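You operate a simulated robot arm through the tools that you are given. There is no shell and no other tool.

You are at the controls of a simulated two-armed robot. One attempt, no reset.

## Task
Carry the white bin with both arms and set it on the shelf of the small bench.

It is judged by the outcome, as a careful person would: the job done as asked, and still so three seconds after it is handed in. It fails if anything else is knocked over, pushed out of place, dropped, spilled or broken.

## Robot
Two 7-joint arms with two-finger parallel grippers on one trunk, on a base that drives. Base frame: it is fixed to the floor where the robot stands at the start and does not move with it; the origin is under the middle of the robot, x ahead of it, y to its left, z up. Units: mm, degrees, N and s.
The left shoulder is at the start at [64, 182, 1137], the right one opposite. With the tool pointing down near the work surface each hand reaches from about 300 to 740 mm from the robot's upright axis, wherever it stands, measured 20 degrees to its own side. Places, roughly: shelf of the small bench [500, 100, 400]. Payload 3.91 kg a hand.
Tool frame (each hand has its own): the origin (TCP) lies between the finger pads and is the grasp point; the fingertips stand 30 mm ahead of it; z points along the fingers, y is the line along which they close. Largest opening 110 mm; finger width 20, thickness 10; the body of the gripper, 48 by 112 mm, starts 55 mm behind the TCP.
Orientation is that of the tool frame in the base frame, as a unit quaternion [w, x, y, z]. With the fingers straight down and closing along the base's y, the tool's x points along the base's -x, its y along +y and its z along -z.

## Interface
- The arms move only by the tool play_rows. It takes "left_deltas", "right_deltas" or both (then of equal length, played together; a hand with none holds still); each is a list that holds one entry, the list of rows, each a list of 6 numbers: the shift along the base's x, y, z in cm, then the turn, a rotation vector about the base's x, y, z in degrees. In form: [[[x, y, z, rx, ry, rz], ...]]. A call has 1 to 20 rows; each row is the pose to reach, as a shift and turn from the pose commanded when the call began. "left_jaw" and "right_jaw" are, for a hand that has rows, the opening, from 0 (shut) to 1 (fully open), set as the call begins (left out, the last holds). Rows are played at 5 a second. More than 50 mm and 8.6 degrees between two rows, or a gripper value outside its range, and nothing of the call is played. A pose out of reach is approached as far as the arm can. The call stops where the force on the tool passes 40 N (or 10 N more than at its start, if that is more) or the arm is blocked; 0.2 s more then pass. The fingers move at their own pace (about 72 mm/s each) and stop on an object; they squeeze with about 23 N. The grip force told is the motor's: it shows also when the fingers shut on nothing. Time passes only in rows, and 0.2 s behind the last, so rows that repeat a pose let the fingers close. The reply holds the time, the measured pose of the TCP, the force on the tool along the base axes, the opening and the grip force, in the units named above and with some noise, with the torque about the TCP (base axes, N m) and any sound that the robot's microphone picked up, and new pictures: "pictures" is both (left out), scene, wrist or none (wrist: the cameras of the hands that moved).
- Cameras (640 x 400 px; columns grow to the right, rows downward): "scene" is now at [197.5, -14.5, 1321.4]; the picture's right is [-0.16, -0.99, 0.00], its down [-0.62, 0.10, -0.78] and it looks along [0.77, -0.12, -0.63] (base axes); focal length 214 px, centre (320, 200). "left" rides on the left gripper at [73, -17, -103] in its tool frame; the picture's right is [0.23, 0.97, 0.00], its down [-0.76, 0.18, -0.62] and it looks along [-0.61, 0.14, 0.78] (tool axes); focal length 222 px, centre (320, 200). "right" rides on the right gripper at [72, 17, -103] in its tool frame; the picture's right is [-0.23, 0.97, 0.00], its down [-0.76, -0.18, -0.62] and it looks along [-0.61, -0.14, 0.78] (tool axes); focal length 222 px, centre (320, 200). There is no depth. A picture from a camera that has moved, and an enlarged one, comes with that camera's place and axes in the base frame and with its lens.
- move_column(by): slides the trunk up (or, below 0, down) by that many mm; the arms and the scene camera ride with it, the base frame stays. It gives what a move gives, with no picture.
- roll_base(legs): drives the robot by 1 to 6 legs, each [ahead, left, turn to the left] in mm, mm and degrees, along the robot's own axes; the way and the turn of a leg run together, so that a leg with both is an arc; at most 1500 mm and 180 degrees a leg. The arms and the cameras ride along, it lands a little off, and it stops where it bumps. It gives what a move gives, and a new picture of the scene camera.
- pan_tilt(pan, tilt): turns the head with the scene camera to pan (to the left, within 80 degrees either way) and tilt (down, from -29 to 69), counted from straight ahead of the robot. It gives what a move gives, and a new picture of the scene camera.
- enlarge(camera, box): a new picture of the part [left, top, right, bottom] of that camera's present view, enlarged. The clock stands still meanwhile.
- close_job(): hands the job in; it is judged then, once.

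Places have to be worked out from the pictures, the camera data and where the tool is seen. Open the grippers and draw the arms clear of the work before you hand the job in, unless the task says otherwise.

The tools are called after ">>>" as name(argument=value, ...) on one line, values as JSON. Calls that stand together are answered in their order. play_rows: Moves the arms, as the interface text tells. Its arguments: {"type":"object","properties":{"left_deltas":{"type":"array","items":{"type":"array","items":{"type":"array","items":{"type":"number"}}}},"left_jaw":{"type":"number"},"right_deltas":{"type":"array","items":{"type":"array","items":{"type":"array","items":{"type":"number"}}}},"right_jaw":{"type":"number"},"pictures":{"type":"string","enum":["both","scene","wrist","none"]}},"required":[]} The other tools are called the same way: move_column (by) slides the trunk up or down; roll_base (legs) drives the base; pan_tilt (pan, tilt) turns the head that bears the scene camera; enlarge (camera, box) takes an enlarged picture of a part of a camera's view; close_job () hands the job in.

At the start:

```text
t: 0.0
left_tcp_pos: [421.6, 99.1, 1204.9]
left_tcp_rot: [-0.001, -0.002, 1.0, 0.001]
left_wrist_force: [-0.5, 0.6, 0.0]
left_wrist_torque: [-0.02, 0.05, -0.03]
left_opening: 110.1
left_gripper_force: 0.1
right_tcp_pos: [329.1, -280.0, 1179.7]
right_tcp_rot: [-0.001, 0.0, 1.0, 0.0]
right_wrist_force: [-0.7, 0.7, -0.7]
right_wrist_torque: [0.02, 0.01, 0.02]
right_opening: 109.7
right_gripper_force: 0.2
trunk travel left (down, up): [-400.0, 114.0]
robot x, y, heading: [0.1, -2.0, 0.2]
head pan, tilt: [-9.2, 39.1]
```

scene: 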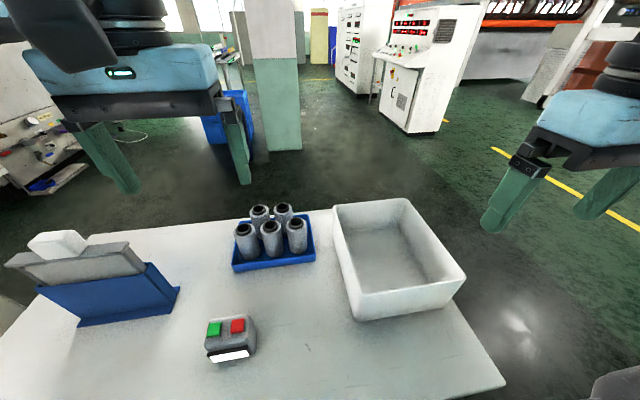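
right: 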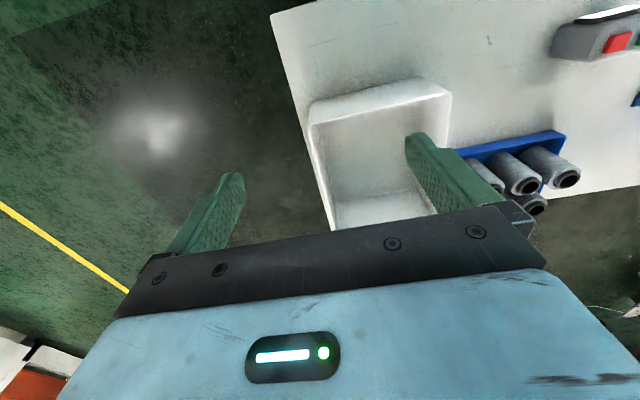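
left: 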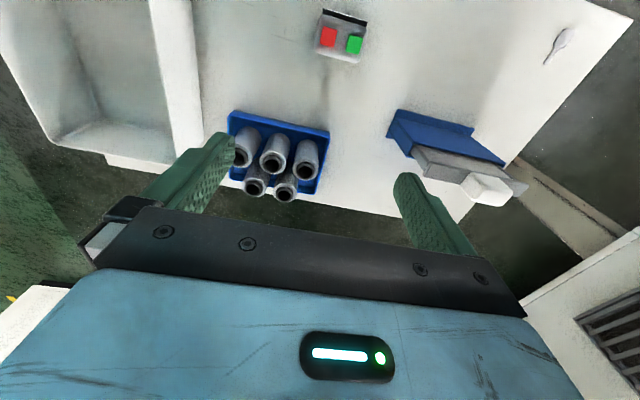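

The pictures show the white bin on the right part of a table top, beside a tray of cylinders, a button box and a blue holder. I'll look further down first to find the small bench and its shelf.

>>> pan_tilt(pan=0, tilt=65)

```text
t: 0.9
left_tcp_pos: [420.5, 99.3, 1205.8]
left_tcp_rot: [0.001, -0.001, 1.0, 0.001]
left_wrist_force: [0.0, 0.5, -0.6]
left_wrist_torque: [0.0, -0.01, 0.0]
left_opening: 109.9
left_gripper_force: 0.1
right_tcp_pos: [328.7, -281.4, 1179.6]
right_tcp_rot: [0.0, 0.001, 1.0, 0.001]
right_wrist_force: [-0.1, -0.8, 0.1]
right_wrist_torque: [0.01, 0.0, 0.0]
right_opening: 109.9
right_gripper_force: 0.0
trunk travel left (down, up): [-400.0, 114.0]
robot x, y, heading: [0.0, -1.2, -0.2]
head pan, tilt: [0.0, 65.0]
camera scene: at [173.8, -0.8, 1287.9], right [0.0, -1.0, 0.0], down [-0.91, 0.0, -0.42], along [0.42, 0.0, -0.91], focal length 214 px, centre (320, 200)
```

scene: 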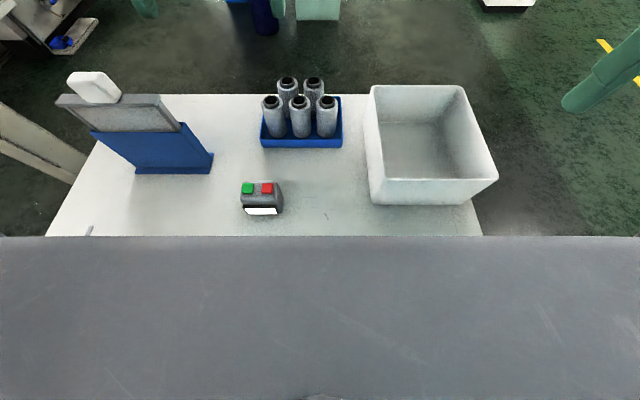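

The head view is partly blocked by the robot's own body. By triangulation the table top is at about z≈900, so the shelf at z≈400 should be lower down. I'll look around to see what stands nearby before driving.

>>> pan_tilt(pan=70, tilt=35)

>>> pan_tilt(pan=-70, tilt=35)

>>> pan_tilt(pan=0, tilt=30)

```text
t: 2.3
left_tcp_pos: [421.0, 99.1, 1206.1]
left_tcp_rot: [0.001, -0.001, 1.0, -0.001]
left_wrist_force: [0.0, 0.1, -0.8]
left_wrist_torque: [-0.05, -0.01, 0.02]
left_opening: 109.8
left_gripper_force: 0.1
right_tcp_pos: [328.0, -280.6, 1179.6]
right_tcp_rot: [0.001, 0.0, 1.0, 0.0]
right_wrist_force: [0.1, 1.1, 0.1]
right_wrist_torque: [0.02, -0.02, -0.01]
right_opening: 109.9
right_gripper_force: 0.0
trunk travel left (down, up): [-400.0, 114.0]
robot x, y, heading: [-1.8, 0.1, 0.0]
head pan, tilt: [70.0, 35.0]
camera scene: at [143.2, 81.9, 1327.7], right [0.94, -0.34, 0.0], down [-0.2, -0.54, -0.82], along [0.28, 0.77, -0.57], focal length 214 px, centre (320, 200)
```

scene: 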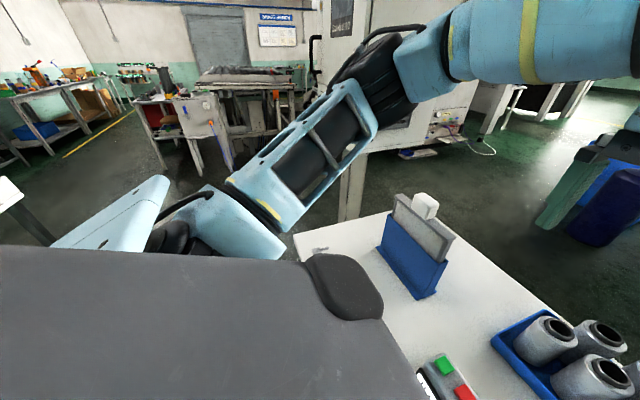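

```text
t: 4.5
left_tcp_pos: [420.7, 99.6, 1206.6]
left_tcp_rot: [0.0, 0.0, 1.0, 0.0]
left_wrist_force: [-0.5, 0.8, 0.4]
left_wrist_torque: [0.03, 0.03, -0.01]
left_opening: 110.2
left_gripper_force: 0.0
right_tcp_pos: [328.6, -281.3, 1178.9]
right_tcp_rot: [0.001, 0.001, 1.0, 0.001]
right_wrist_force: [-0.6, -0.6, 0.0]
right_wrist_torque: [0.02, 0.02, 0.01]
right_opening: 109.9
right_gripper_force: 0.1
trunk travel left (down, up): [-400.0, 114.0]
robot x, y, heading: [-1.3, -0.8, -0.3]
head pan, tilt: [-70.0, 35.0]
camera scene: at [143.2, -83.5, 1327.7], right [-0.94, -0.34, 0.0], down [-0.2, 0.54, -0.82], along [0.28, -0.77, -0.57], focal length 214 px, centre (320, 200)
```

scene: 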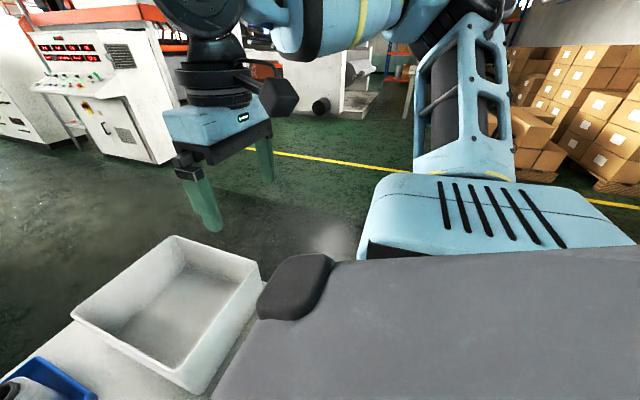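

```text
t: 6.0
left_tcp_pos: [421.5, 100.1, 1206.2]
left_tcp_rot: [0.0, -0.001, 1.0, 0.0]
left_wrist_force: [-0.7, 0.9, -0.2]
left_wrist_torque: [-0.06, 0.0, 0.01]
left_opening: 109.7
left_gripper_force: 0.0
right_tcp_pos: [327.4, -280.7, 1179.1]
right_tcp_rot: [0.0, -0.001, 1.0, 0.0]
right_wrist_force: [-0.6, 0.9, -0.6]
right_wrist_torque: [0.02, 0.0, -0.01]
right_opening: 110.2
right_gripper_force: 0.0
trunk travel left (down, up): [-400.0, 114.0]
robot x, y, heading: [-0.2, 1.4, -0.2]
head pan, tilt: [0.0, 30.0]
camera scene: at [203.5, -0.9, 1335.5], right [0.0, -1.0, 0.0], down [-0.5, 0.0, -0.87], along [0.87, 0.0, -0.5], focal length 214 px, centre (320, 200)
```

scene: 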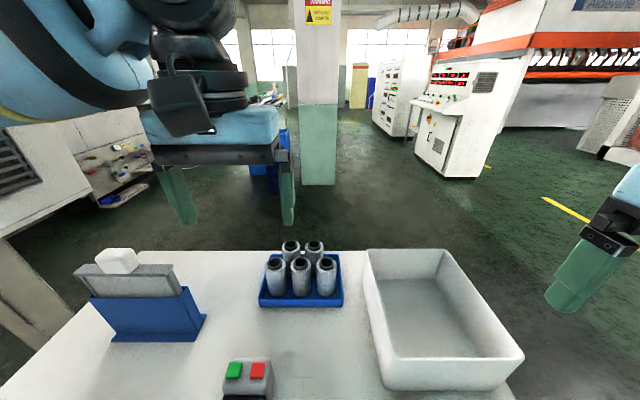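

Nothing else nearby looks like the small bench, so the shelf is probably under this table top. I'll back off a little, with the arms well above everything, so I can see under the table.

>>> roll_base(legs=[[-350, 0, 0]])

>>> pan_tilt(pan=0, tilt=50)

>>> pan_tilt(pan=80, tilt=25)

>>> pan_tilt(pan=-80, tilt=25)

```text
t: 8.2
left_tcp_pos: [66.1, 97.3, 1205.9]
left_tcp_rot: [0.0, 0.005, 1.0, 0.0]
left_wrist_force: [0.1, -1.1, 0.1]
left_wrist_torque: [0.0, -0.02, 0.02]
left_opening: 110.0
left_gripper_force: 0.1
right_tcp_pos: [-29.9, -281.5, 1179.5]
right_tcp_rot: [0.0, 0.005, 1.0, 0.0]
right_wrist_force: [-1.0, 0.4, 0.0]
right_wrist_torque: [0.0, -0.01, 0.01]
right_opening: 110.2
right_gripper_force: 0.1
trunk travel left (down, up): [-400.0, 114.0]
robot x, y, heading: [-358.9, 3.5, -0.5]
head pan, tilt: [0.0, 30.0]
camera scene: at [-152.1, -1.1, 1335.5], right [-0.01, -1.0, 0.0], down [-0.5, 0.01, -0.87], along [0.87, -0.01, -0.5], focal length 214 px, centre (320, 200)
```

scene: 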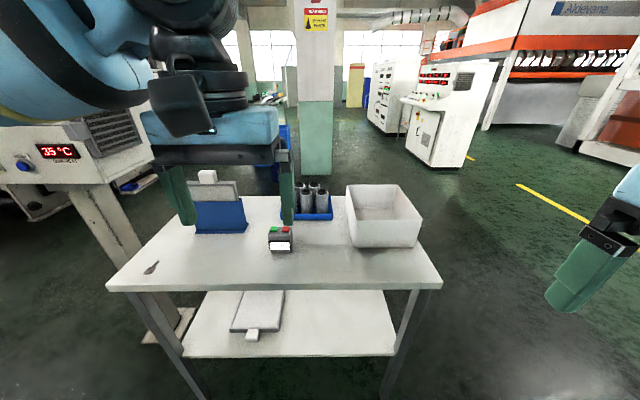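

```text
t: 9.1
left_tcp_pos: [66.1, 96.9, 1205.9]
left_tcp_rot: [0.0, 0.005, 1.0, -0.001]
left_wrist_force: [-0.3, -0.4, 0.7]
left_wrist_torque: [0.0, -0.01, 0.0]
left_opening: 110.3
left_gripper_force: 0.1
right_tcp_pos: [-30.9, -282.8, 1179.7]
right_tcp_rot: [0.0, 0.005, 1.0, 0.0]
right_wrist_force: [0.1, 0.3, -0.7]
right_wrist_torque: [-0.02, 0.04, 0.02]
right_opening: 110.1
right_gripper_force: 0.1
trunk travel left (down, up): [-400.0, 114.0]
robot x, y, heading: [-354.9, -2.1, -0.5]
head pan, tilt: [0.0, 50.0]
camera scene: at [-165.3, -0.9, 1306.0], right [-0.01, -1.0, 0.0], down [-0.77, 0.01, -0.64], along [0.64, -0.01, -0.77], focal length 214 px, centre (320, 200)
```

scene: 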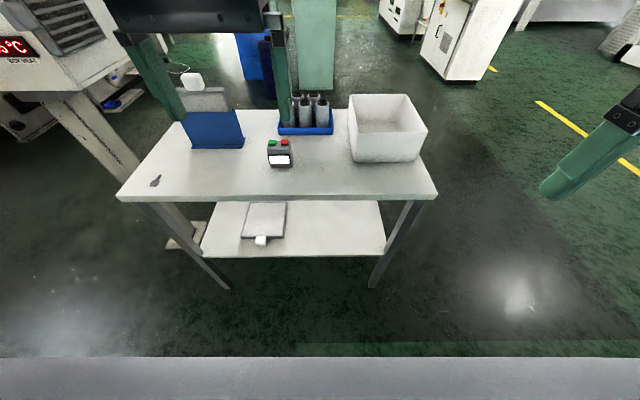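

```text
t: 10.6
left_tcp_pos: [67.2, 97.1, 1205.7]
left_tcp_rot: [0.001, 0.005, 1.0, 0.0]
left_wrist_force: [0.1, 0.2, -0.3]
left_wrist_torque: [0.03, 0.01, 0.01]
left_opening: 110.1
left_gripper_force: 0.0
right_tcp_pos: [-29.3, -282.1, 1180.1]
right_tcp_rot: [0.0, 0.006, 1.0, 0.0]
right_wrist_force: [0.5, 0.5, 0.9]
right_wrist_torque: [0.01, -0.01, 0.0]
right_opening: 109.5
right_gripper_force: 0.1
trunk travel left (down, up): [-400.0, 114.0]
robot x, y, heading: [-358.2, 2.9, -0.6]
head pan, tilt: [80.0, 25.0]
camera scene: at [-225.5, 90.4, 1343.4], right [0.98, -0.18, 0.0], down [-0.08, -0.42, -0.91], along [0.17, 0.89, -0.42], focal length 214 px, centre (320, 200)
```

scene: 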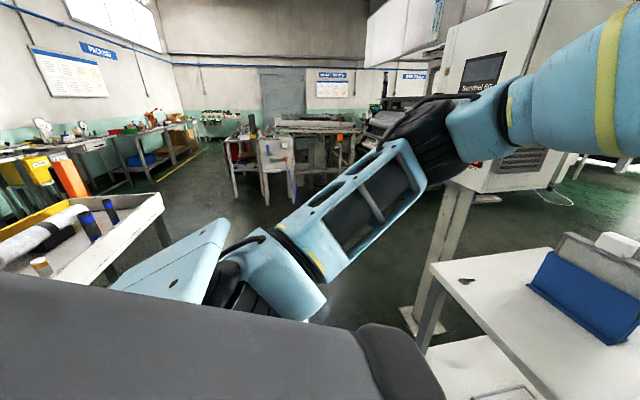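

```text
t: 13.1
left_tcp_pos: [65.9, 97.4, 1206.5]
left_tcp_rot: [-0.001, 0.005, 1.0, 0.001]
left_wrist_force: [-0.1, 0.0, 0.7]
left_wrist_torque: [-0.02, -0.02, 0.01]
left_opening: 109.8
left_gripper_force: 0.1
right_tcp_pos: [-29.1, -282.2, 1178.0]
right_tcp_rot: [0.0, 0.005, 1.0, -0.001]
right_wrist_force: [0.2, -1.1, 0.0]
right_wrist_torque: [0.02, -0.04, 0.01]
right_opening: 110.0
right_gripper_force: 0.1
trunk travel left (down, up): [-400.0, 114.0]
robot x, y, heading: [-358.5, 2.0, -0.3]
head pan, tilt: [-80.0, 25.0]
camera scene: at [-227.3, -91.0, 1343.5], right [-0.99, -0.16, 0.0], down [-0.07, 0.42, -0.91], along [0.15, -0.89, -0.42], focal length 214 px, centre (320, 200)
```

scene: 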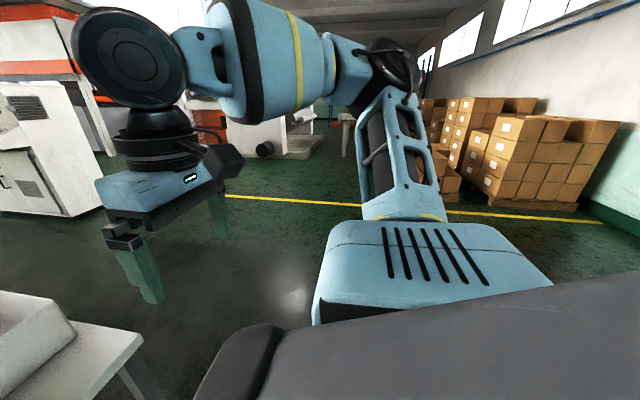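

The bench has a lower shelf at about z=400, with a flat grey object lying on its left part. The table edge is near x≈240 and the top is at z≈850. I'll move right so I face the bin and look closely.

>>> roll_base(legs=[[0, -220, 0]])

>>> pan_tilt(pan=0, tilt=45)

>>> enlarge(camera="scene", box=[220, 60, 420, 185])

>>> enlarge(camera="scene", box=[120, 170, 440, 370])

```text
t: 15.6
left_tcp_pos: [64.4, -120.9, 1206.3]
left_tcp_rot: [-0.001, 0.004, 1.0, 0.0]
left_wrist_force: [0.4, 0.9, -0.1]
left_wrist_torque: [-0.01, -0.02, -0.02]
left_opening: 110.0
left_gripper_force: 0.1
right_tcp_pos: [-32.5, -500.4, 1179.8]
right_tcp_rot: [-0.001, 0.005, 1.0, 0.0]
right_wrist_force: [0.1, 1.0, -0.5]
right_wrist_torque: [-0.01, 0.01, -0.02]
right_opening: 110.1
right_gripper_force: 0.1
trunk travel left (down, up): [-400.0, 114.0]
robot x, y, heading: [-355.9, -215.1, -0.4]
head pan, tilt: [-80.0, 25.0]
camera scene: at [-229.3, -308.5, 1343.5], right [-0.99, -0.17, 0.0], down [-0.07, 0.42, -0.91], along [0.15, -0.89, -0.42], focal length 214 px, centre (320, 200)
```

scene: 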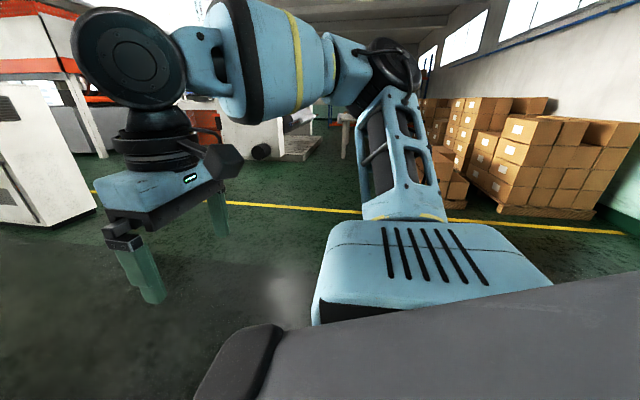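

```text
t: 17.1
left_tcp_pos: [64.1, -120.6, 1206.8]
left_tcp_rot: [0.0, 0.003, 1.0, 0.0]
left_wrist_force: [-0.6, 0.3, -0.7]
left_wrist_torque: [-0.02, 0.01, 0.0]
left_opening: 109.8
left_gripper_force: 0.2
right_tcp_pos: [-31.5, -499.8, 1178.8]
right_tcp_rot: [-0.001, 0.004, 1.0, 0.0]
right_wrist_force: [-0.6, -1.2, 0.3]
right_wrist_torque: [0.01, -0.01, 0.01]
right_opening: 110.0
right_gripper_force: 0.1
trunk travel left (down, up): [-400.0, 114.0]
robot x, y, heading: [-360.1, -218.8, -0.6]
head pan, tilt: [0.0, 45.0]
camera scene: at [-163.2, -218.4, 1312.9], right [-0.01, -1.0, 0.0], down [-0.71, 0.01, -0.71], along [0.71, -0.01, -0.71], focal length 214 px, centre (320, 200)
```

scene: 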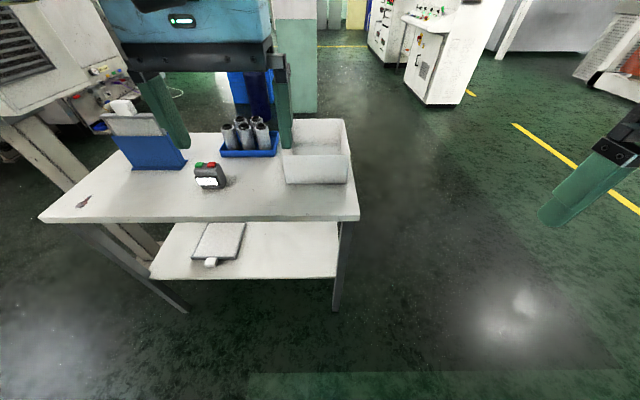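

```text
3.20 times, centred on (320, 122) of scene
camera zoom: at [-163.2, -218.4, 1312.9], right [-0.01, -1.0, 0.0], down [-0.71, 0.01, -0.71], along [0.71, -0.01, -0.71], focal length 686 px, centre (320, 448)
```

zoom: 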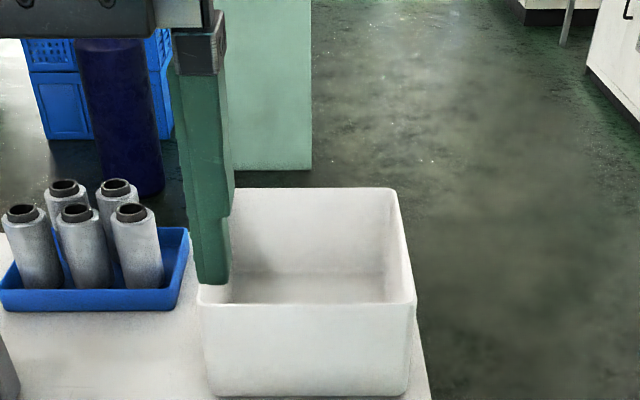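

```text
2.00 times, centred on (280, 270) of scene
camera zoom: at [-163.2, -218.4, 1312.9], right [-0.01, -1.0, 0.0], down [-0.71, 0.01, -0.71], along [0.71, -0.01, -0.71], focal length 429 px, centre (400, 60)
```

zoom: 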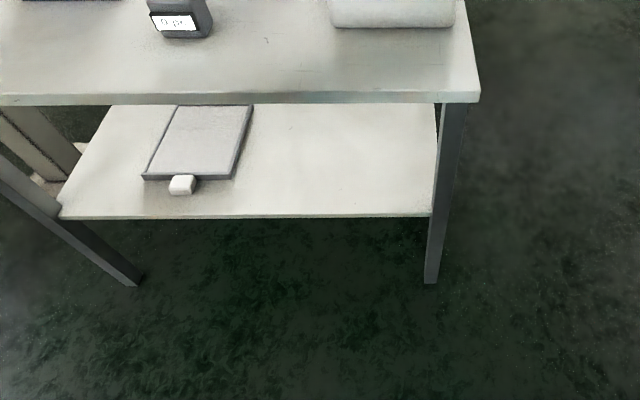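

The bin measures about x 367–603, y −315…−115, with its rim at z≈965. The free part of the shelf is about y −280…155. The table underside is at z≈830, so the hands must be pitched forward to get under it, and the wrist cameras should face up to clear the bin's front wall. I'll test turning the hands about their axes here in free air.

>>> play_rows(left_deltas=[[[0, 0, 0, 0, 0, 8], [0, 0, 0, 0, 0, 16], [0, 0, 0, 0, 0, 24], [0, 0, 0, 0, 0, 32], [0, 0, 0, 0, 0, 40], [0, 0, 0, 0, 0, 48], [0, 0, 0, 0, 0, 56], [0, 0, 0, 0, 0, 64], [0, 0, 0, 0, 0, 72], [0, 0, 0, 0, 0, 80], [0, 0, 0, 0, 0, 88]]], right_deltas=[[[0, 0, 0, 0, 0, -8], [0, 0, 0, 0, 0, -16], [0, 0, 0, 0, 0, -24], [0, 0, 0, 0, 0, -32], [0, 0, 0, 0, 0, -40], [0, 0, 0, 0, 0, -48], [0, 0, 0, 0, 0, -56], [0, 0, 0, 0, 0, -64], [0, 0, 0, 0, 0, -72], [0, 0, 0, 0, 0, -80], [0, 0, 0, 0, 0, -88]]], pictures="scene")

```text
t: 19.5
left_tcp_pos: [65.5, -121.1, 1207.2]
left_tcp_rot: [0.0, -0.694, 0.72, -0.001]
left_wrist_force: [-0.2, -0.4, -0.4]
left_wrist_torque: [-0.02, -0.02, -0.01]
left_opening: 110.4
left_gripper_force: 0.0
right_tcp_pos: [-32.8, -498.3, 1177.9]
right_tcp_rot: [0.0, 0.698, 0.716, 0.0]
right_wrist_force: [0.6, -0.3, -0.4]
right_wrist_torque: [0.02, 0.0, -0.03]
right_opening: 109.9
right_gripper_force: 0.0
trunk travel left (down, up): [-400.0, 114.0]
robot x, y, heading: [-360.7, -212.9, -0.6]
head pan, tilt: [0.0, 45.0]
camera scene: at [-163.2, -218.1, 1312.9], right [-0.01, -1.0, 0.0], down [-0.71, 0.01, -0.71], along [0.71, -0.01, -0.71], focal length 214 px, centre (320, 200)
```

scene: 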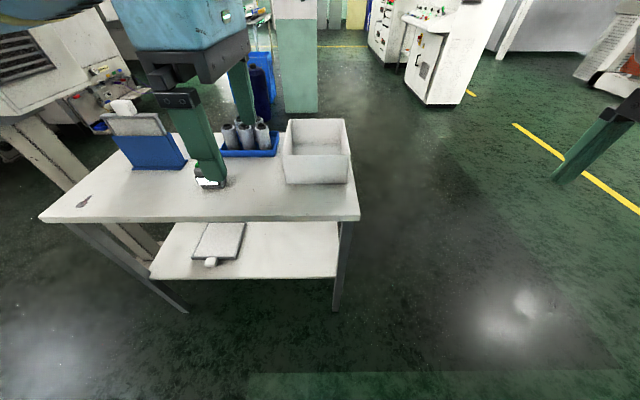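

The 88° turn worked on both hands, so I'll continue to the full 180°.

>>> play_rows(left_deltas=[[[0, 0, 0, 0, 0, 8], [0, 0, 0, 0, 0, 16], [0, 0, 0, 0, 0, 24], [0, 0, 0, 0, 0, 32], [0, 0, 0, 0, 0, 40], [0, 0, 0, 0, 0, 48], [0, 0, 0, 0, 0, 56], [0, 0, 0, 0, 0, 64], [0, 0, 0, 0, 0, 72], [0, 0, 0, 0, 0, 80], [0, 0, 0, 0, 0, 88], [0, 0, 0, 0, 0, 92]]], right_deltas=[[[0, 0, 0, 0, 0, -8], [0, 0, 0, 0, 0, -16], [0, 0, 0, 0, 0, -24], [0, 0, 0, 0, 0, -32], [0, 0, 0, 0, 0, -40], [0, 0, 0, 0, 0, -48], [0, 0, 0, 0, 0, -56], [0, 0, 0, 0, 0, -64], [0, 0, 0, 0, 0, -72], [0, 0, 0, 0, 0, -80], [0, 0, 0, 0, 0, -88], [0, 0, 0, 0, 0, -92]]], pictures="both")

```text
t: 22.1
left_tcp_pos: [254.1, 29.3, 1300.6]
left_tcp_rot: [0.008, 0.993, -0.112, 0.022]
left_wrist_force: [0.0, 0.5, -0.4]
left_wrist_torque: [-0.05, 0.0, -0.03]
left_opening: 109.9
left_gripper_force: 0.1
left hand out of reach, approached as far as the arm can: row 3, 4, 5, 6, 7, 8, 9, 10, 11, 12
right_tcp_pos: [-12.0, -686.8, 1163.0]
right_tcp_rot: [-0.022, 0.999, 0.025, 0.0]
right_wrist_force: [0.9, 0.8, 0.0]
right_wrist_torque: [0.01, 0.02, 0.0]
right_opening: 110.2
right_gripper_force: 0.1
right hand out of reach, approached as far as the arm can: row 7, 8, 9, 10, 11, 12
trunk travel left (down, up): [-400.0, 114.0]
robot x, y, heading: [-358.5, -217.5, -0.6]
head pan, tilt: [0.0, 45.0]
camera scene: at [-162.4, -216.3, 1312.7], right [-0.01, -1.0, 0.0], down [-0.71, 0.0, -0.71], along [0.71, -0.01, -0.71], focal length 214 px, centre (320, 200)
camera right: at [61.9, -703.8, 1265.0], right [-0.18, -0.98, -0.04], down [-0.77, 0.11, 0.63], along [-0.61, 0.15, -0.78], focal length 222 px, centre (320, 200)
camera left: at [322.9, 32.9, 1407.0], right [0.01, -1.0, 0.02], down [-0.81, 0.01, 0.59], along [-0.59, -0.02, -0.81], focal length 222 px, centre (320, 200)
```

scene: 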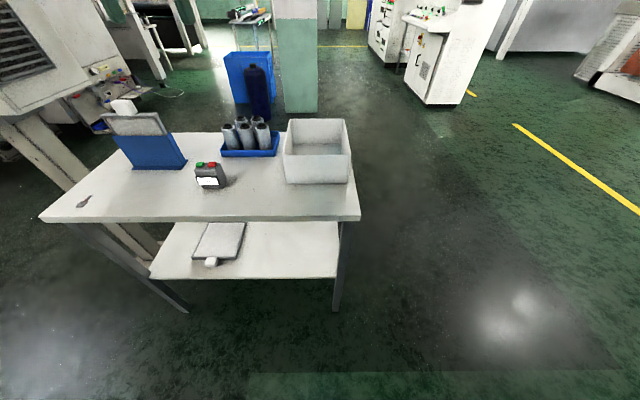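
right: 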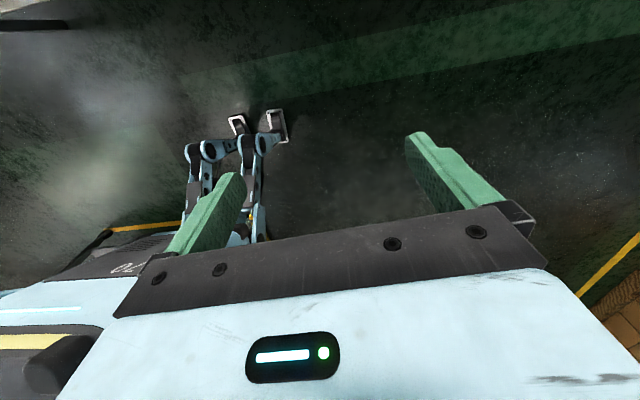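
left: 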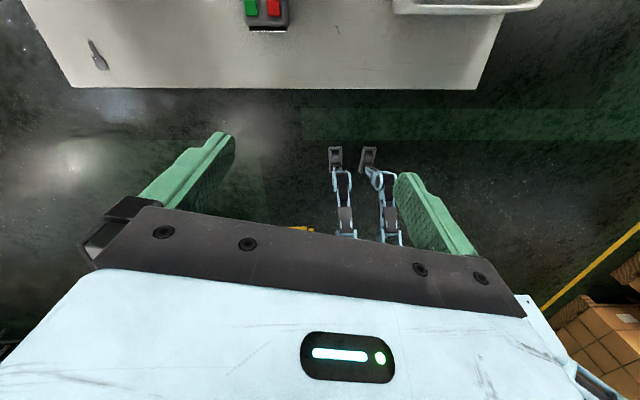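

The full flip isn't reachable in this direction: the left arm ran out at about 112° and the right at about 144°. I'll turn back, then try the opposite direction.

>>> play_rows(left_deltas=[[[0, 0, 0, 0, 0, -8], [0, 0, 0, 0, 0, -16], [0, 0, 0, 0, 0, -24], [0, 0, 0, 0, 0, -32], [0, 0, 0, 0, 0, -40], [0, 0, 0, 0, 0, -48], [0, 0, 0, 0, 0, -56], [0, 0, 0, 0, 0, -64], [0, 0, 0, 0, 0, -72], [0, 0, 0, 0, 0, -80], [0, 0, 0, 0, 0, -88], [0, 0, 0, 0, 0, -96], [0, 0, 0, 0, 0, -104], [0, 0, 0, 0, 0, -112], [0, 0, 0, 0, 0, -120], [0, 0, 0, 0, 0, -128], [0, 0, 0, 0, 0, -136], [0, 0, 0, 0, 0, -144], [0, 0, 0, 0, 0, -152], [0, 0, 0, 0, 0, -160]]], right_deltas=[[[0, 0, 0, 0, 0, 8], [0, 0, 0, 0, 0, 16], [0, 0, 0, 0, 0, 24], [0, 0, 0, 0, 0, 32], [0, 0, 0, 0, 0, 40], [0, 0, 0, 0, 0, 48], [0, 0, 0, 0, 0, 56], [0, 0, 0, 0, 0, 64], [0, 0, 0, 0, 0, 72], [0, 0, 0, 0, 0, 80], [0, 0, 0, 0, 0, 88], [0, 0, 0, 0, 0, 96], [0, 0, 0, 0, 0, 104], [0, 0, 0, 0, 0, 112], [0, 0, 0, 0, 0, 120], [0, 0, 0, 0, 0, 128], [0, 0, 0, 0, 0, 136], [0, 0, 0, 0, 0, 144], [0, 0, 0, 0, 0, 152], [0, 0, 0, 0, 0, 160]]], pictures="scene")

```text
t: 26.3
left_tcp_pos: [248.3, 14.0, 1275.8]
left_tcp_rot: [-0.024, -0.061, 0.998, 0.004]
left_wrist_force: [0.0, -0.8, 0.1]
left_wrist_torque: [-0.01, 0.05, 0.03]
left_opening: 110.0
left_gripper_force: 0.0
left hand out of reach, approached as far as the arm can: row 2, 3, 4, 5, 6, 7, 8, 9, 10, 11, 12, 13, 14, 15, 16, 17, 18, 19, 20
right_tcp_pos: [-16.8, -689.7, 1160.3]
right_tcp_rot: [-0.006, 0.148, 0.989, -0.024]
right_wrist_force: [0.2, 0.0, -0.6]
right_wrist_torque: [0.02, 0.03, 0.02]
right_opening: 109.9
right_gripper_force: 0.1
trunk travel left (down, up): [-400.0, 114.0]
robot x, y, heading: [-358.1, -215.2, -0.5]
head pan, tilt: [0.0, 45.0]
camera scene: at [-161.7, -218.5, 1312.5], right [-0.01, -1.0, 0.0], down [-0.71, 0.01, -0.71], along [0.71, -0.01, -0.71], focal length 214 px, centre (320, 200)
```

scene: 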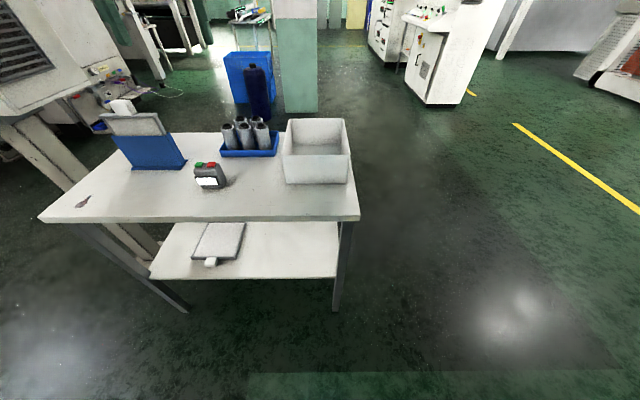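

The arms stop at the reachable pose, so deltas count from there. I'll bring both hands back to a roomy pose with zero yaw before trying the other direction.

>>> play_rows(left_deltas=[[[-3, -2.2, -1.2, 0, 0, -1], [-6, -4.4, -2.4, 0, 0, -2], [-9, -6.6, -3.6, 0, 0, -3], [-12, -8.8, -4.8, 0, 0, -5], [-15, -11, -6, 0, 0, -6], [-18, -13, -7, 0, 0, -7]]], right_deltas=[[[0, 3.5, 0.3, 0, 0, 3], [0, 7, 0.6, 0, 0, 6], [2, 10, 0.9, 0, 0, 9], [4, 14, 1.2, 0, 0, 12], [6, 17, 1.5, 0, 0, 15], [9, 20, 2, 0, 0, 17]]], pictures="none")

>>> play_rows(left_deltas=[[[0, 0, 0, 0, 0, -8], [0, 0, 0, 0, 0, -16], [0, 0, 0, 0, 0, -24], [0, 0, 0, 0, 0, -32], [0, 0, 0, 0, 0, -40], [0, 0, 0, 0, 0, -48], [0, 0, 0, 0, 0, -56], [0, 0, 0, 0, 0, -64], [0, 0, 0, 0, 0, -72], [0, 0, 0, 0, 0, -80], [0, 0, 0, 0, 0, -88]]], right_deltas=[[[0, 0, 0, 0, 0, 8], [0, 0, 0, 0, 0, 16], [0, 0, 0, 0, 0, 24], [0, 0, 0, 0, 0, 32], [0, 0, 0, 0, 0, 40], [0, 0, 0, 0, 0, 48], [0, 0, 0, 0, 0, 56], [0, 0, 0, 0, 0, 64], [0, 0, 0, 0, 0, 72], [0, 0, 0, 0, 0, 80], [0, 0, 0, 0, 0, 88]]], pictures="none")

```text
t: 27.7
left_tcp_pos: [66.6, -117.0, 1208.3]
left_tcp_rot: [-0.023, -0.002, 1.0, 0.004]
left_wrist_force: [-0.4, 0.7, 0.1]
left_wrist_torque: [-0.01, 0.04, 0.01]
left_opening: 110.0
left_gripper_force: 0.1
right_tcp_pos: [70.8, -488.7, 1182.1]
right_tcp_rot: [-0.002, 0.001, 1.0, -0.024]
right_wrist_force: [-0.3, -0.1, 0.6]
right_wrist_torque: [0.03, 0.03, 0.01]
right_opening: 109.9
right_gripper_force: 0.0
trunk travel left (down, up): [-400.0, 114.0]
robot x, y, heading: [-357.0, -215.6, -0.7]
head pan, tilt: [0.0, 45.0]
```

```text
t: 30.1
left_tcp_pos: [67.3, -117.9, 1208.5]
left_tcp_rot: [-0.015, 0.694, 0.719, 0.019]
left_wrist_force: [0.9, -0.3, 0.2]
left_wrist_torque: [0.01, 0.0, -0.02]
left_opening: 109.8
left_gripper_force: 0.0
right_tcp_pos: [73.1, -491.3, 1180.9]
right_tcp_rot: [0.016, -0.695, 0.719, -0.017]
right_wrist_force: [-0.1, 0.5, 0.5]
right_wrist_torque: [-0.01, -0.02, -0.01]
right_opening: 110.0
right_gripper_force: 0.1
trunk travel left (down, up): [-400.0, 114.0]
robot x, y, heading: [-357.2, -214.2, -0.7]
head pan, tilt: [0.0, 45.0]
```

Both hands follow in this direction so far. I'll continue on to 180° total.

>>> play_rows(left_deltas=[[[0, 0, 0, 0, 0, -8], [0, 0, 0, 0, 0, -16], [0, 0, 0, 0, 0, -24], [0, 0, 0, 0, 0, -32], [0, 0, 0, 0, 0, -40], [0, 0, 0, 0, 0, -48], [0, 0, 0, 0, 0, -56], [0, 0, 0, 0, 0, -64]]], right_deltas=[[[0, 0, 0, 0, 0, 8], [0, 0, 0, 0, 0, 16], [0, 0, 0, 0, 0, 24], [0, 0, 0, 0, 0, 32], [0, 0, 0, 0, 0, 40], [0, 0, 0, 0, 0, 48], [0, 0, 0, 0, 0, 56], [0, 0, 0, 0, 0, 64]]], pictures="scene")

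```text
t: 31.9
left_tcp_pos: [68.7, -116.4, 1208.2]
left_tcp_rot: [-0.002, 0.97, 0.242, 0.023]
left_wrist_force: [0.0, 0.0, 0.7]
left_wrist_torque: [0.01, 0.02, -0.01]
left_opening: 109.9
left_gripper_force: 0.0
right_tcp_pos: [71.5, -489.7, 1181.8]
right_tcp_rot: [-0.022, 0.97, -0.242, 0.007]
right_wrist_force: [-0.2, -0.1, 0.2]
right_wrist_torque: [-0.01, -0.01, 0.0]
right_opening: 109.9
right_gripper_force: 0.0
trunk travel left (down, up): [-400.0, 114.0]
robot x, y, heading: [-354.3, -216.9, -0.4]
head pan, tilt: [0.0, 45.0]
camera scene: at [-163.1, -218.3, 1312.9], right [-0.01, -1.0, 0.0], down [-0.71, 0.01, -0.71], along [0.71, -0.01, -0.71], focal length 214 px, centre (320, 200)
```

scene: 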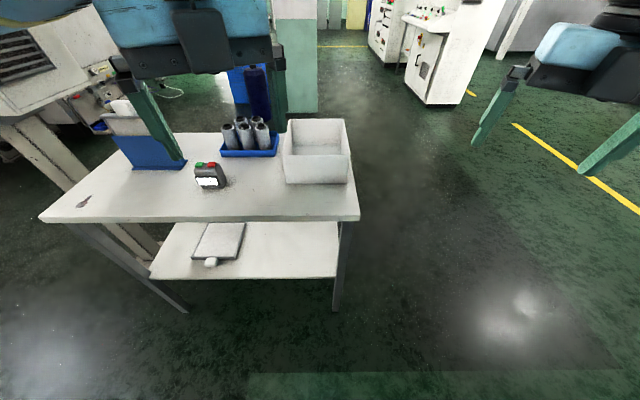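

Now at about 152°, and it still follows. There is a dark part on the near side of the gripper, so I'll look closely to learn the hand's shape.

>>> enlarge(camera="scene", box=[80, 0, 300, 137])

>>> enlarge(camera="scene", box=[460, 0, 640, 112])

```text
2.91 times, centred on (190, 68) of scene
camera zoom: at [-163.1, -218.3, 1312.9], right [-0.01, -1.0, 0.0], down [-0.71, 0.01, -0.71], along [0.71, -0.01, -0.71], focal length 624 px, centre (698, 582)
```

zoom: 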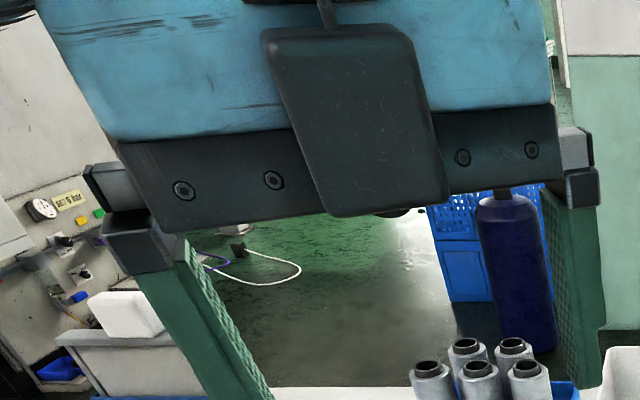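

```text
3.56 times, centred on (550, 56) of scene
camera zoom: at [-163.1, -218.3, 1312.9], right [-0.01, -1.0, 0.0], down [-0.71, 0.01, -0.71], along [0.71, -0.01, -0.71], focal length 763 px, centre (-498, 712)
```

zoom: 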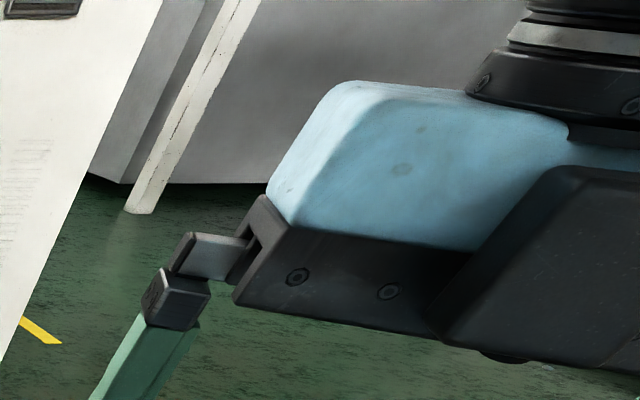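

To see what protrudes from the hand on each side, I'll pan the head to view the right hand from its side.

>>> pan_tilt(pan=-45, tilt=10)

>>> pan_tilt(pan=35, tilt=10)

```text
t: 33.0
left_tcp_pos: [67.5, -115.7, 1207.8]
left_tcp_rot: [-0.002, 0.969, 0.244, 0.024]
left_wrist_force: [0.4, 0.7, -0.4]
left_wrist_torque: [-0.02, -0.01, 0.04]
left_opening: 109.7
left_gripper_force: 0.2
right_tcp_pos: [72.3, -490.0, 1181.2]
right_tcp_rot: [-0.023, 0.969, -0.244, 0.007]
right_wrist_force: [-0.3, -0.3, 0.7]
right_wrist_torque: [0.01, -0.04, 0.02]
right_opening: 110.1
right_gripper_force: 0.1
trunk travel left (down, up): [-400.0, 114.0]
robot x, y, heading: [-357.8, -219.9, -0.3]
head pan, tilt: [-45.0, 10.0]
camera scene: at [-179.2, -283.9, 1367.8], right [-0.71, -0.7, 0.0], down [-0.12, 0.12, -0.98], along [0.69, -0.7, -0.17], focal length 214 px, centre (320, 200)
```

scene: 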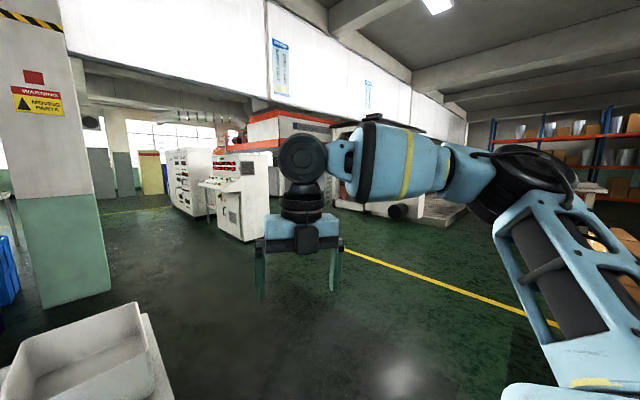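

```text
t: 34.6
left_tcp_pos: [67.2, -116.8, 1208.6]
left_tcp_rot: [-0.001, 0.97, 0.244, 0.024]
left_wrist_force: [-0.5, 0.2, 0.6]
left_wrist_torque: [0.0, 0.02, 0.03]
left_opening: 110.0
left_gripper_force: 0.0
right_tcp_pos: [72.3, -489.1, 1181.3]
right_tcp_rot: [-0.023, 0.97, -0.243, 0.006]
right_wrist_force: [-0.3, 0.2, -0.2]
right_wrist_torque: [0.0, 0.0, 0.0]
right_opening: 109.7
right_gripper_force: 0.1
trunk travel left (down, up): [-400.0, 114.0]
robot x, y, heading: [-357.2, -216.2, -0.6]
head pan, tilt: [35.0, 10.0]
camera scene: at [-167.8, -165.0, 1367.8], right [0.57, -0.82, 0.0], down [-0.14, -0.1, -0.98], along [0.81, 0.56, -0.17], focal length 214 px, centre (320, 200)
```

scene: 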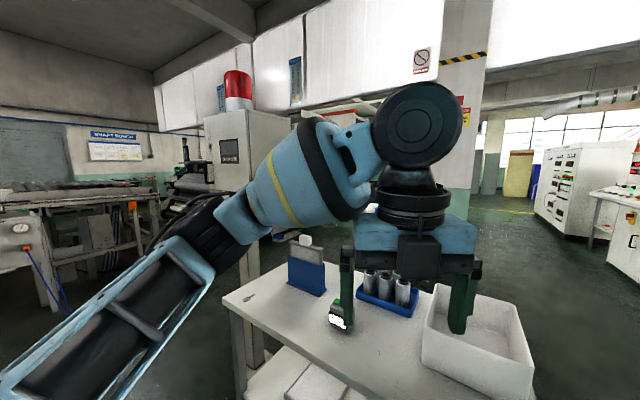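

The wrist joint sits only about 190 mm behind the TCP, with the forearm running off it. So the unflipped hand pitched about 30° forward will fit under the table with the camera above the rim. I'll turn the hands back to zero yaw.

>>> play_rows(left_deltas=[[[0, 0, 0, 0, 0, 8], [0, 0, 0, 0, 0, 16], [0, 0, 0, 0, 0, 24], [0, 0, 0, 0, 0, 32], [0, 0, 0, 0, 0, 40], [0, 0, 0, 0, 0, 48], [0, 0, 0, 0, 0, 56], [0, 0, 0, 0, 0, 64], [0, 0, 0, 0, 0, 72], [0, 0, 0, 0, 0, 80], [0, 0, 0, 0, 0, 88], [0, 0, 0, 0, 0, 96], [0, 0, 0, 0, 0, 104], [0, 0, 0, 0, 0, 112], [0, 0, 0, 0, 0, 120], [0, 0, 0, 0, 0, 128], [0, 0, 0, 0, 0, 136], [0, 0, 0, 0, 0, 144], [0, 0, 0, 0, 0, 152]]], right_deltas=[[[0, 0, 0, 0, 0, -8], [0, 0, 0, 0, 0, -16], [0, 0, 0, 0, 0, -24], [0, 0, 0, 0, 0, -32], [0, 0, 0, 0, 0, -40], [0, 0, 0, 0, 0, -48], [0, 0, 0, 0, 0, -56], [0, 0, 0, 0, 0, -64], [0, 0, 0, 0, 0, -72], [0, 0, 0, 0, 0, -80], [0, 0, 0, 0, 0, -88], [0, 0, 0, 0, 0, -96], [0, 0, 0, 0, 0, -104], [0, 0, 0, 0, 0, -112], [0, 0, 0, 0, 0, -120], [0, 0, 0, 0, 0, -128], [0, 0, 0, 0, 0, -136], [0, 0, 0, 0, 0, -144], [0, 0, 0, 0, 0, -152]]], pictures="none")

>>> pan_tilt(pan=0, tilt=45)

```text
t: 38.6
left_tcp_pos: [66.8, -116.4, 1207.4]
left_tcp_rot: [-0.023, -0.003, 1.0, 0.005]
left_wrist_force: [-0.3, 0.1, 0.1]
left_wrist_torque: [-0.01, -0.01, 0.02]
left_opening: 110.4
left_gripper_force: 0.0
right_tcp_pos: [72.0, -490.3, 1180.9]
right_tcp_rot: [-0.001, 0.002, 1.0, -0.023]
right_wrist_force: [0.3, 0.2, 0.5]
right_wrist_torque: [-0.01, 0.04, -0.02]
right_opening: 110.1
right_gripper_force: 0.0
trunk travel left (down, up): [-400.0, 114.0]
robot x, y, heading: [-357.8, -213.8, -0.4]
head pan, tilt: [35.0, 10.0]
```

```text
t: 39.6
left_tcp_pos: [67.6, -117.3, 1209.0]
left_tcp_rot: [-0.022, -0.002, 1.0, 0.004]
left_wrist_force: [-0.2, 0.1, 0.3]
left_wrist_torque: [0.01, -0.02, 0.0]
left_opening: 110.0
left_gripper_force: 0.0
right_tcp_pos: [71.2, -489.9, 1180.2]
right_tcp_rot: [-0.001, 0.001, 1.0, -0.024]
right_wrist_force: [0.2, 0.4, 0.1]
right_wrist_torque: [-0.03, -0.04, 0.02]
right_opening: 110.1
right_gripper_force: 0.0
trunk travel left (down, up): [-400.0, 114.0]
robot x, y, heading: [-354.0, -216.2, -0.3]
head pan, tilt: [0.0, 45.0]
camera scene: at [-163.2, -218.2, 1312.9], right [-0.01, -1.0, 0.0], down [-0.71, 0.01, -0.71], along [0.71, -0.01, -0.71], focal length 214 px, centre (320, 200)
```

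scene: 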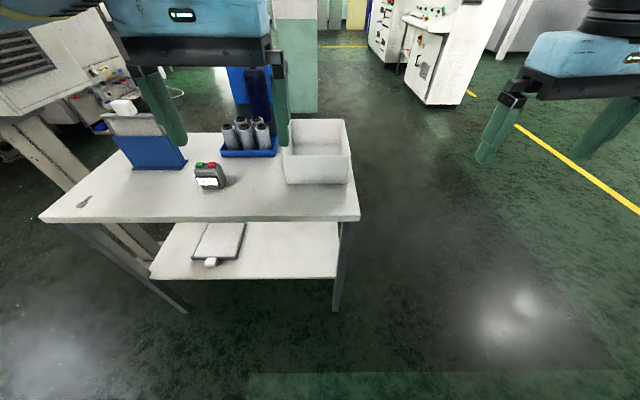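

The hands are back at zero yaw. I'll now pitch both hands about 25° forward and bring them over the bin's side-wall lines (y≈−112 and −314), still in front of the table.

>>> play_rows(left_deltas=[[[1.5, 0.1, -2, -0.1, -5, 0], [3, 0.2, -4, -0.2, -10, 0], [4.5, 0.3, -6.5, -0.3, -16, 0], [6.5, 0.4, -9.5, -0.4, -22, 0], [8.3, 0.5, -12.8, -0.5, -27.5, 0]]], right_deltas=[[[1.5, 3.5, -2, 0.5, -5, 0.1], [3, 7, -4, 1, -10, 0.2], [4.5, 10.5, -6, 1.6, -15, 0.3], [6.5, 14, -8, 2.2, -20, 0.5], [7.9, 17.6, -10.1, 2.75, -25, 0.6]]], left_jaw=0.55, right_jaw=0.55, pictures="both")

```text
t: 40.8
left_tcp_pos: [152.9, -110.8, 1080.2]
left_tcp_rot: [0.215, -0.003, 0.977, 0.0]
left_wrist_force: [0.2, -0.1, 0.2]
left_wrist_torque: [-0.02, 0.02, -0.02]
left_opening: 60.6
left_gripper_force: 0.0
right_tcp_pos: [159.6, -341.1, 1082.3]
right_tcp_rot: [0.216, 0.002, 0.976, 0.0]
right_wrist_force: [0.3, -0.3, -0.1]
right_wrist_torque: [-0.03, 0.04, 0.03]
right_opening: 60.5
right_gripper_force: 0.0
right hand out of reach, approached as far as the arm can: row 5
trunk travel left (down, up): [-400.0, 114.0]
robot x, y, heading: [-356.9, -217.3, -0.5]
head pan, tilt: [0.0, 45.0]
camera scene: at [-162.0, -219.0, 1312.7], right [-0.01, -1.0, 0.0], down [-0.71, 0.01, -0.71], along [0.71, -0.01, -0.71], focal length 214 px, centre (320, 200)
camera right: at [49.7, -323.1, 1144.0], right [0.21, 0.97, 0.1], down [0.43, -0.18, 0.89], along [0.88, -0.14, -0.45], focal length 222 px, centre (320, 200)
camera left: at [43.7, -126.3, 1142.8], right [-0.21, 0.97, -0.1], down [0.43, 0.18, 0.89], along [0.88, 0.15, -0.45], focal length 222 px, centre (320, 200)
```

scene: 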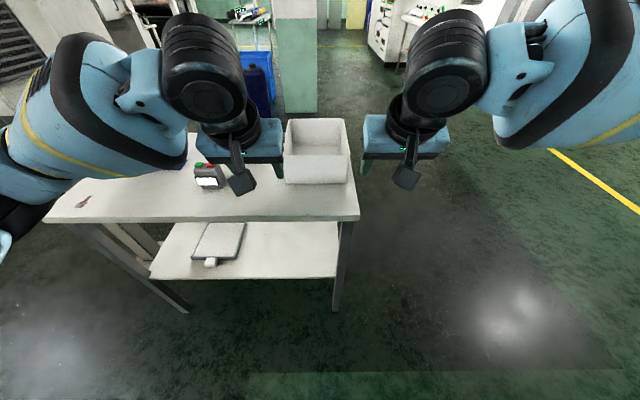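
right: 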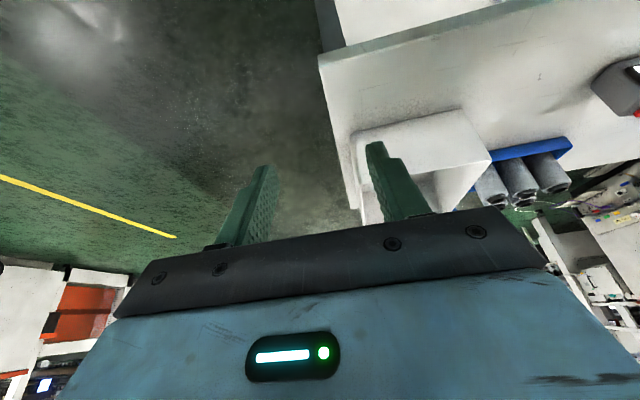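
left: 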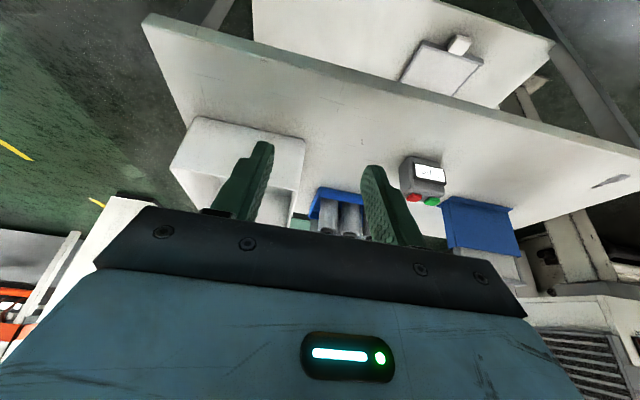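

The right hand stopped short of y=−314, and its elbow looks higher than the left one. I'll look at both elbows from the head.

>>> pan_tilt(pan=-50, tilt=20)

>>> pan_tilt(pan=50, tilt=20)

```text
t: 42.0
left_tcp_pos: [151.6, -108.6, 1080.1]
left_tcp_rot: [0.215, -0.003, 0.977, -0.001]
left_wrist_force: [-0.2, 0.1, 0.3]
left_wrist_torque: [0.0, 0.01, 0.02]
left_opening: 60.4
left_gripper_force: 0.0
right_tcp_pos: [157.2, -340.7, 1081.3]
right_tcp_rot: [0.214, 0.0, 0.977, 0.001]
right_wrist_force: [0.6, -0.2, 0.1]
right_wrist_torque: [0.0, -0.03, -0.03]
right_opening: 60.5
right_gripper_force: 0.0
trunk travel left (down, up): [-400.0, 114.0]
robot x, y, heading: [-355.3, -212.5, -0.5]
head pan, tilt: [-50.0, 20.0]
camera scene: at [-185.2, -289.4, 1351.5], right [-0.77, -0.64, 0.0], down [-0.22, 0.26, -0.94], along [0.6, -0.72, -0.34], focal length 214 px, centre (320, 200)
```

scene: 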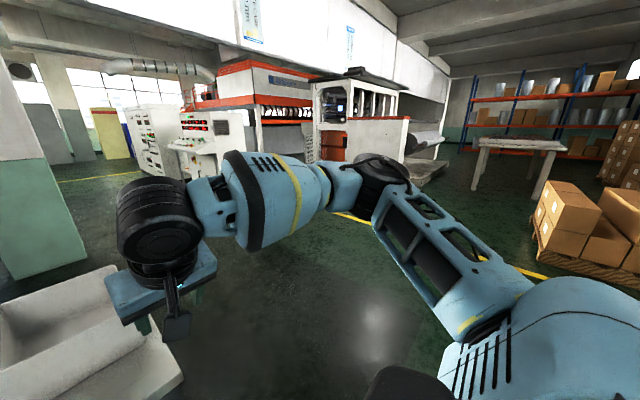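

```text
t: 43.7
left_tcp_pos: [151.1, -109.7, 1080.1]
left_tcp_rot: [0.215, -0.003, 0.977, 0.0]
left_wrist_force: [-0.8, 0.0, -0.1]
left_wrist_torque: [0.0, 0.0, -0.01]
left_opening: 60.5
left_gripper_force: 0.1
right_tcp_pos: [158.0, -340.4, 1082.6]
right_tcp_rot: [0.215, 0.0, 0.977, 0.002]
right_wrist_force: [-0.1, 0.6, 0.0]
right_wrist_torque: [-0.02, 0.01, -0.02]
right_opening: 60.6
right_gripper_force: 0.0
trunk travel left (down, up): [-400.0, 114.0]
robot x, y, heading: [-359.9, -212.1, -0.4]
head pan, tilt: [50.0, 20.0]
camera scene: at [-184.0, -146.8, 1351.5], right [0.76, -0.65, 0.0], down [-0.22, -0.26, -0.94], along [0.61, 0.71, -0.34], focal length 214 px, centre (320, 200)
```

scene: 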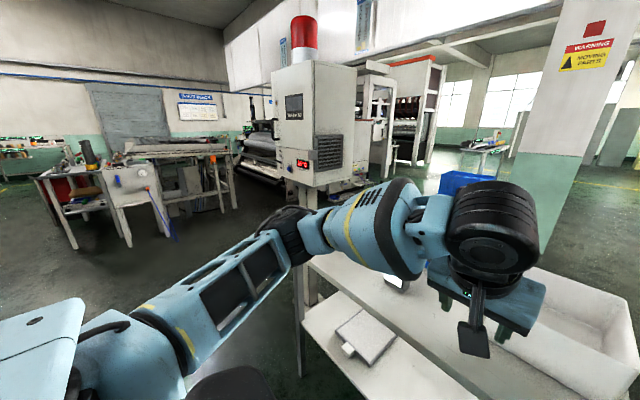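

Both arms are in clear space: the left elbow is at about z≈1150 and the right at about z≈1270. I'll drive forward about 190 mm, with the hands about 90 mm above the rim, and straighten the heading slightly.

>>> pan_tilt(pan=0, tilt=50)

>>> roll_base(legs=[[190, 0, 0.5]])

```text
t: 44.9
left_tcp_pos: [152.3, -109.4, 1080.3]
left_tcp_rot: [0.215, -0.003, 0.977, 0.0]
left_wrist_force: [0.6, -0.7, 0.3]
left_wrist_torque: [-0.02, 0.02, 0.01]
left_opening: 60.5
left_gripper_force: 0.0
right_tcp_pos: [157.9, -339.2, 1082.2]
right_tcp_rot: [0.215, 0.001, 0.977, 0.002]
right_wrist_force: [0.5, 0.0, -0.4]
right_wrist_torque: [-0.01, 0.0, -0.01]
right_opening: 60.5
right_gripper_force: 0.1
trunk travel left (down, up): [-400.0, 114.0]
robot x, y, heading: [-355.4, -219.7, -0.5]
head pan, tilt: [0.0, 50.0]
camera scene: at [-167.5, -218.2, 1306.0], right [-0.01, -1.0, 0.0], down [-0.77, 0.01, -0.64], along [0.64, -0.01, -0.77], focal length 214 px, centre (320, 200)
```

scene: 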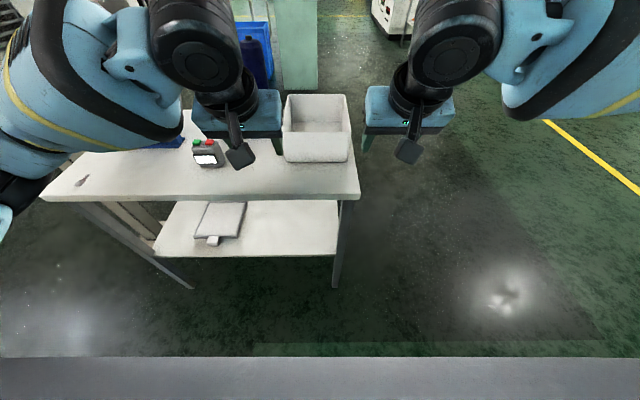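

```text
t: 46.5
left_tcp_pos: [340.2, -104.6, 1081.6]
left_tcp_rot: [0.214, -0.006, 0.977, -0.001]
left_wrist_force: [0.5, 0.4, 0.5]
left_wrist_torque: [-0.02, -0.02, 0.0]
left_opening: 60.5
left_gripper_force: 0.1
right_tcp_pos: [348.7, -336.2, 1082.0]
right_tcp_rot: [0.215, -0.005, 0.977, 0.003]
right_wrist_force: [-0.7, -0.3, -0.8]
right_wrist_torque: [-0.01, -0.04, 0.01]
right_opening: 60.6
right_gripper_force: 0.0
trunk travel left (down, up): [-400.0, 114.0]
robot x, y, heading: [-168.8, -217.9, 0.1]
head pan, tilt: [0.0, 50.0]
camera scene: at [22.6, -217.0, 1305.9], right [0.0, -1.0, 0.0], down [-0.77, 0.0, -0.64], along [0.64, 0.0, -0.77], focal length 214 px, centre (320, 200)
```

scene: 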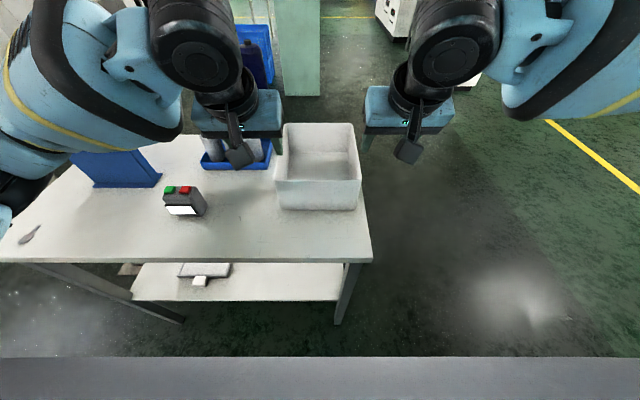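

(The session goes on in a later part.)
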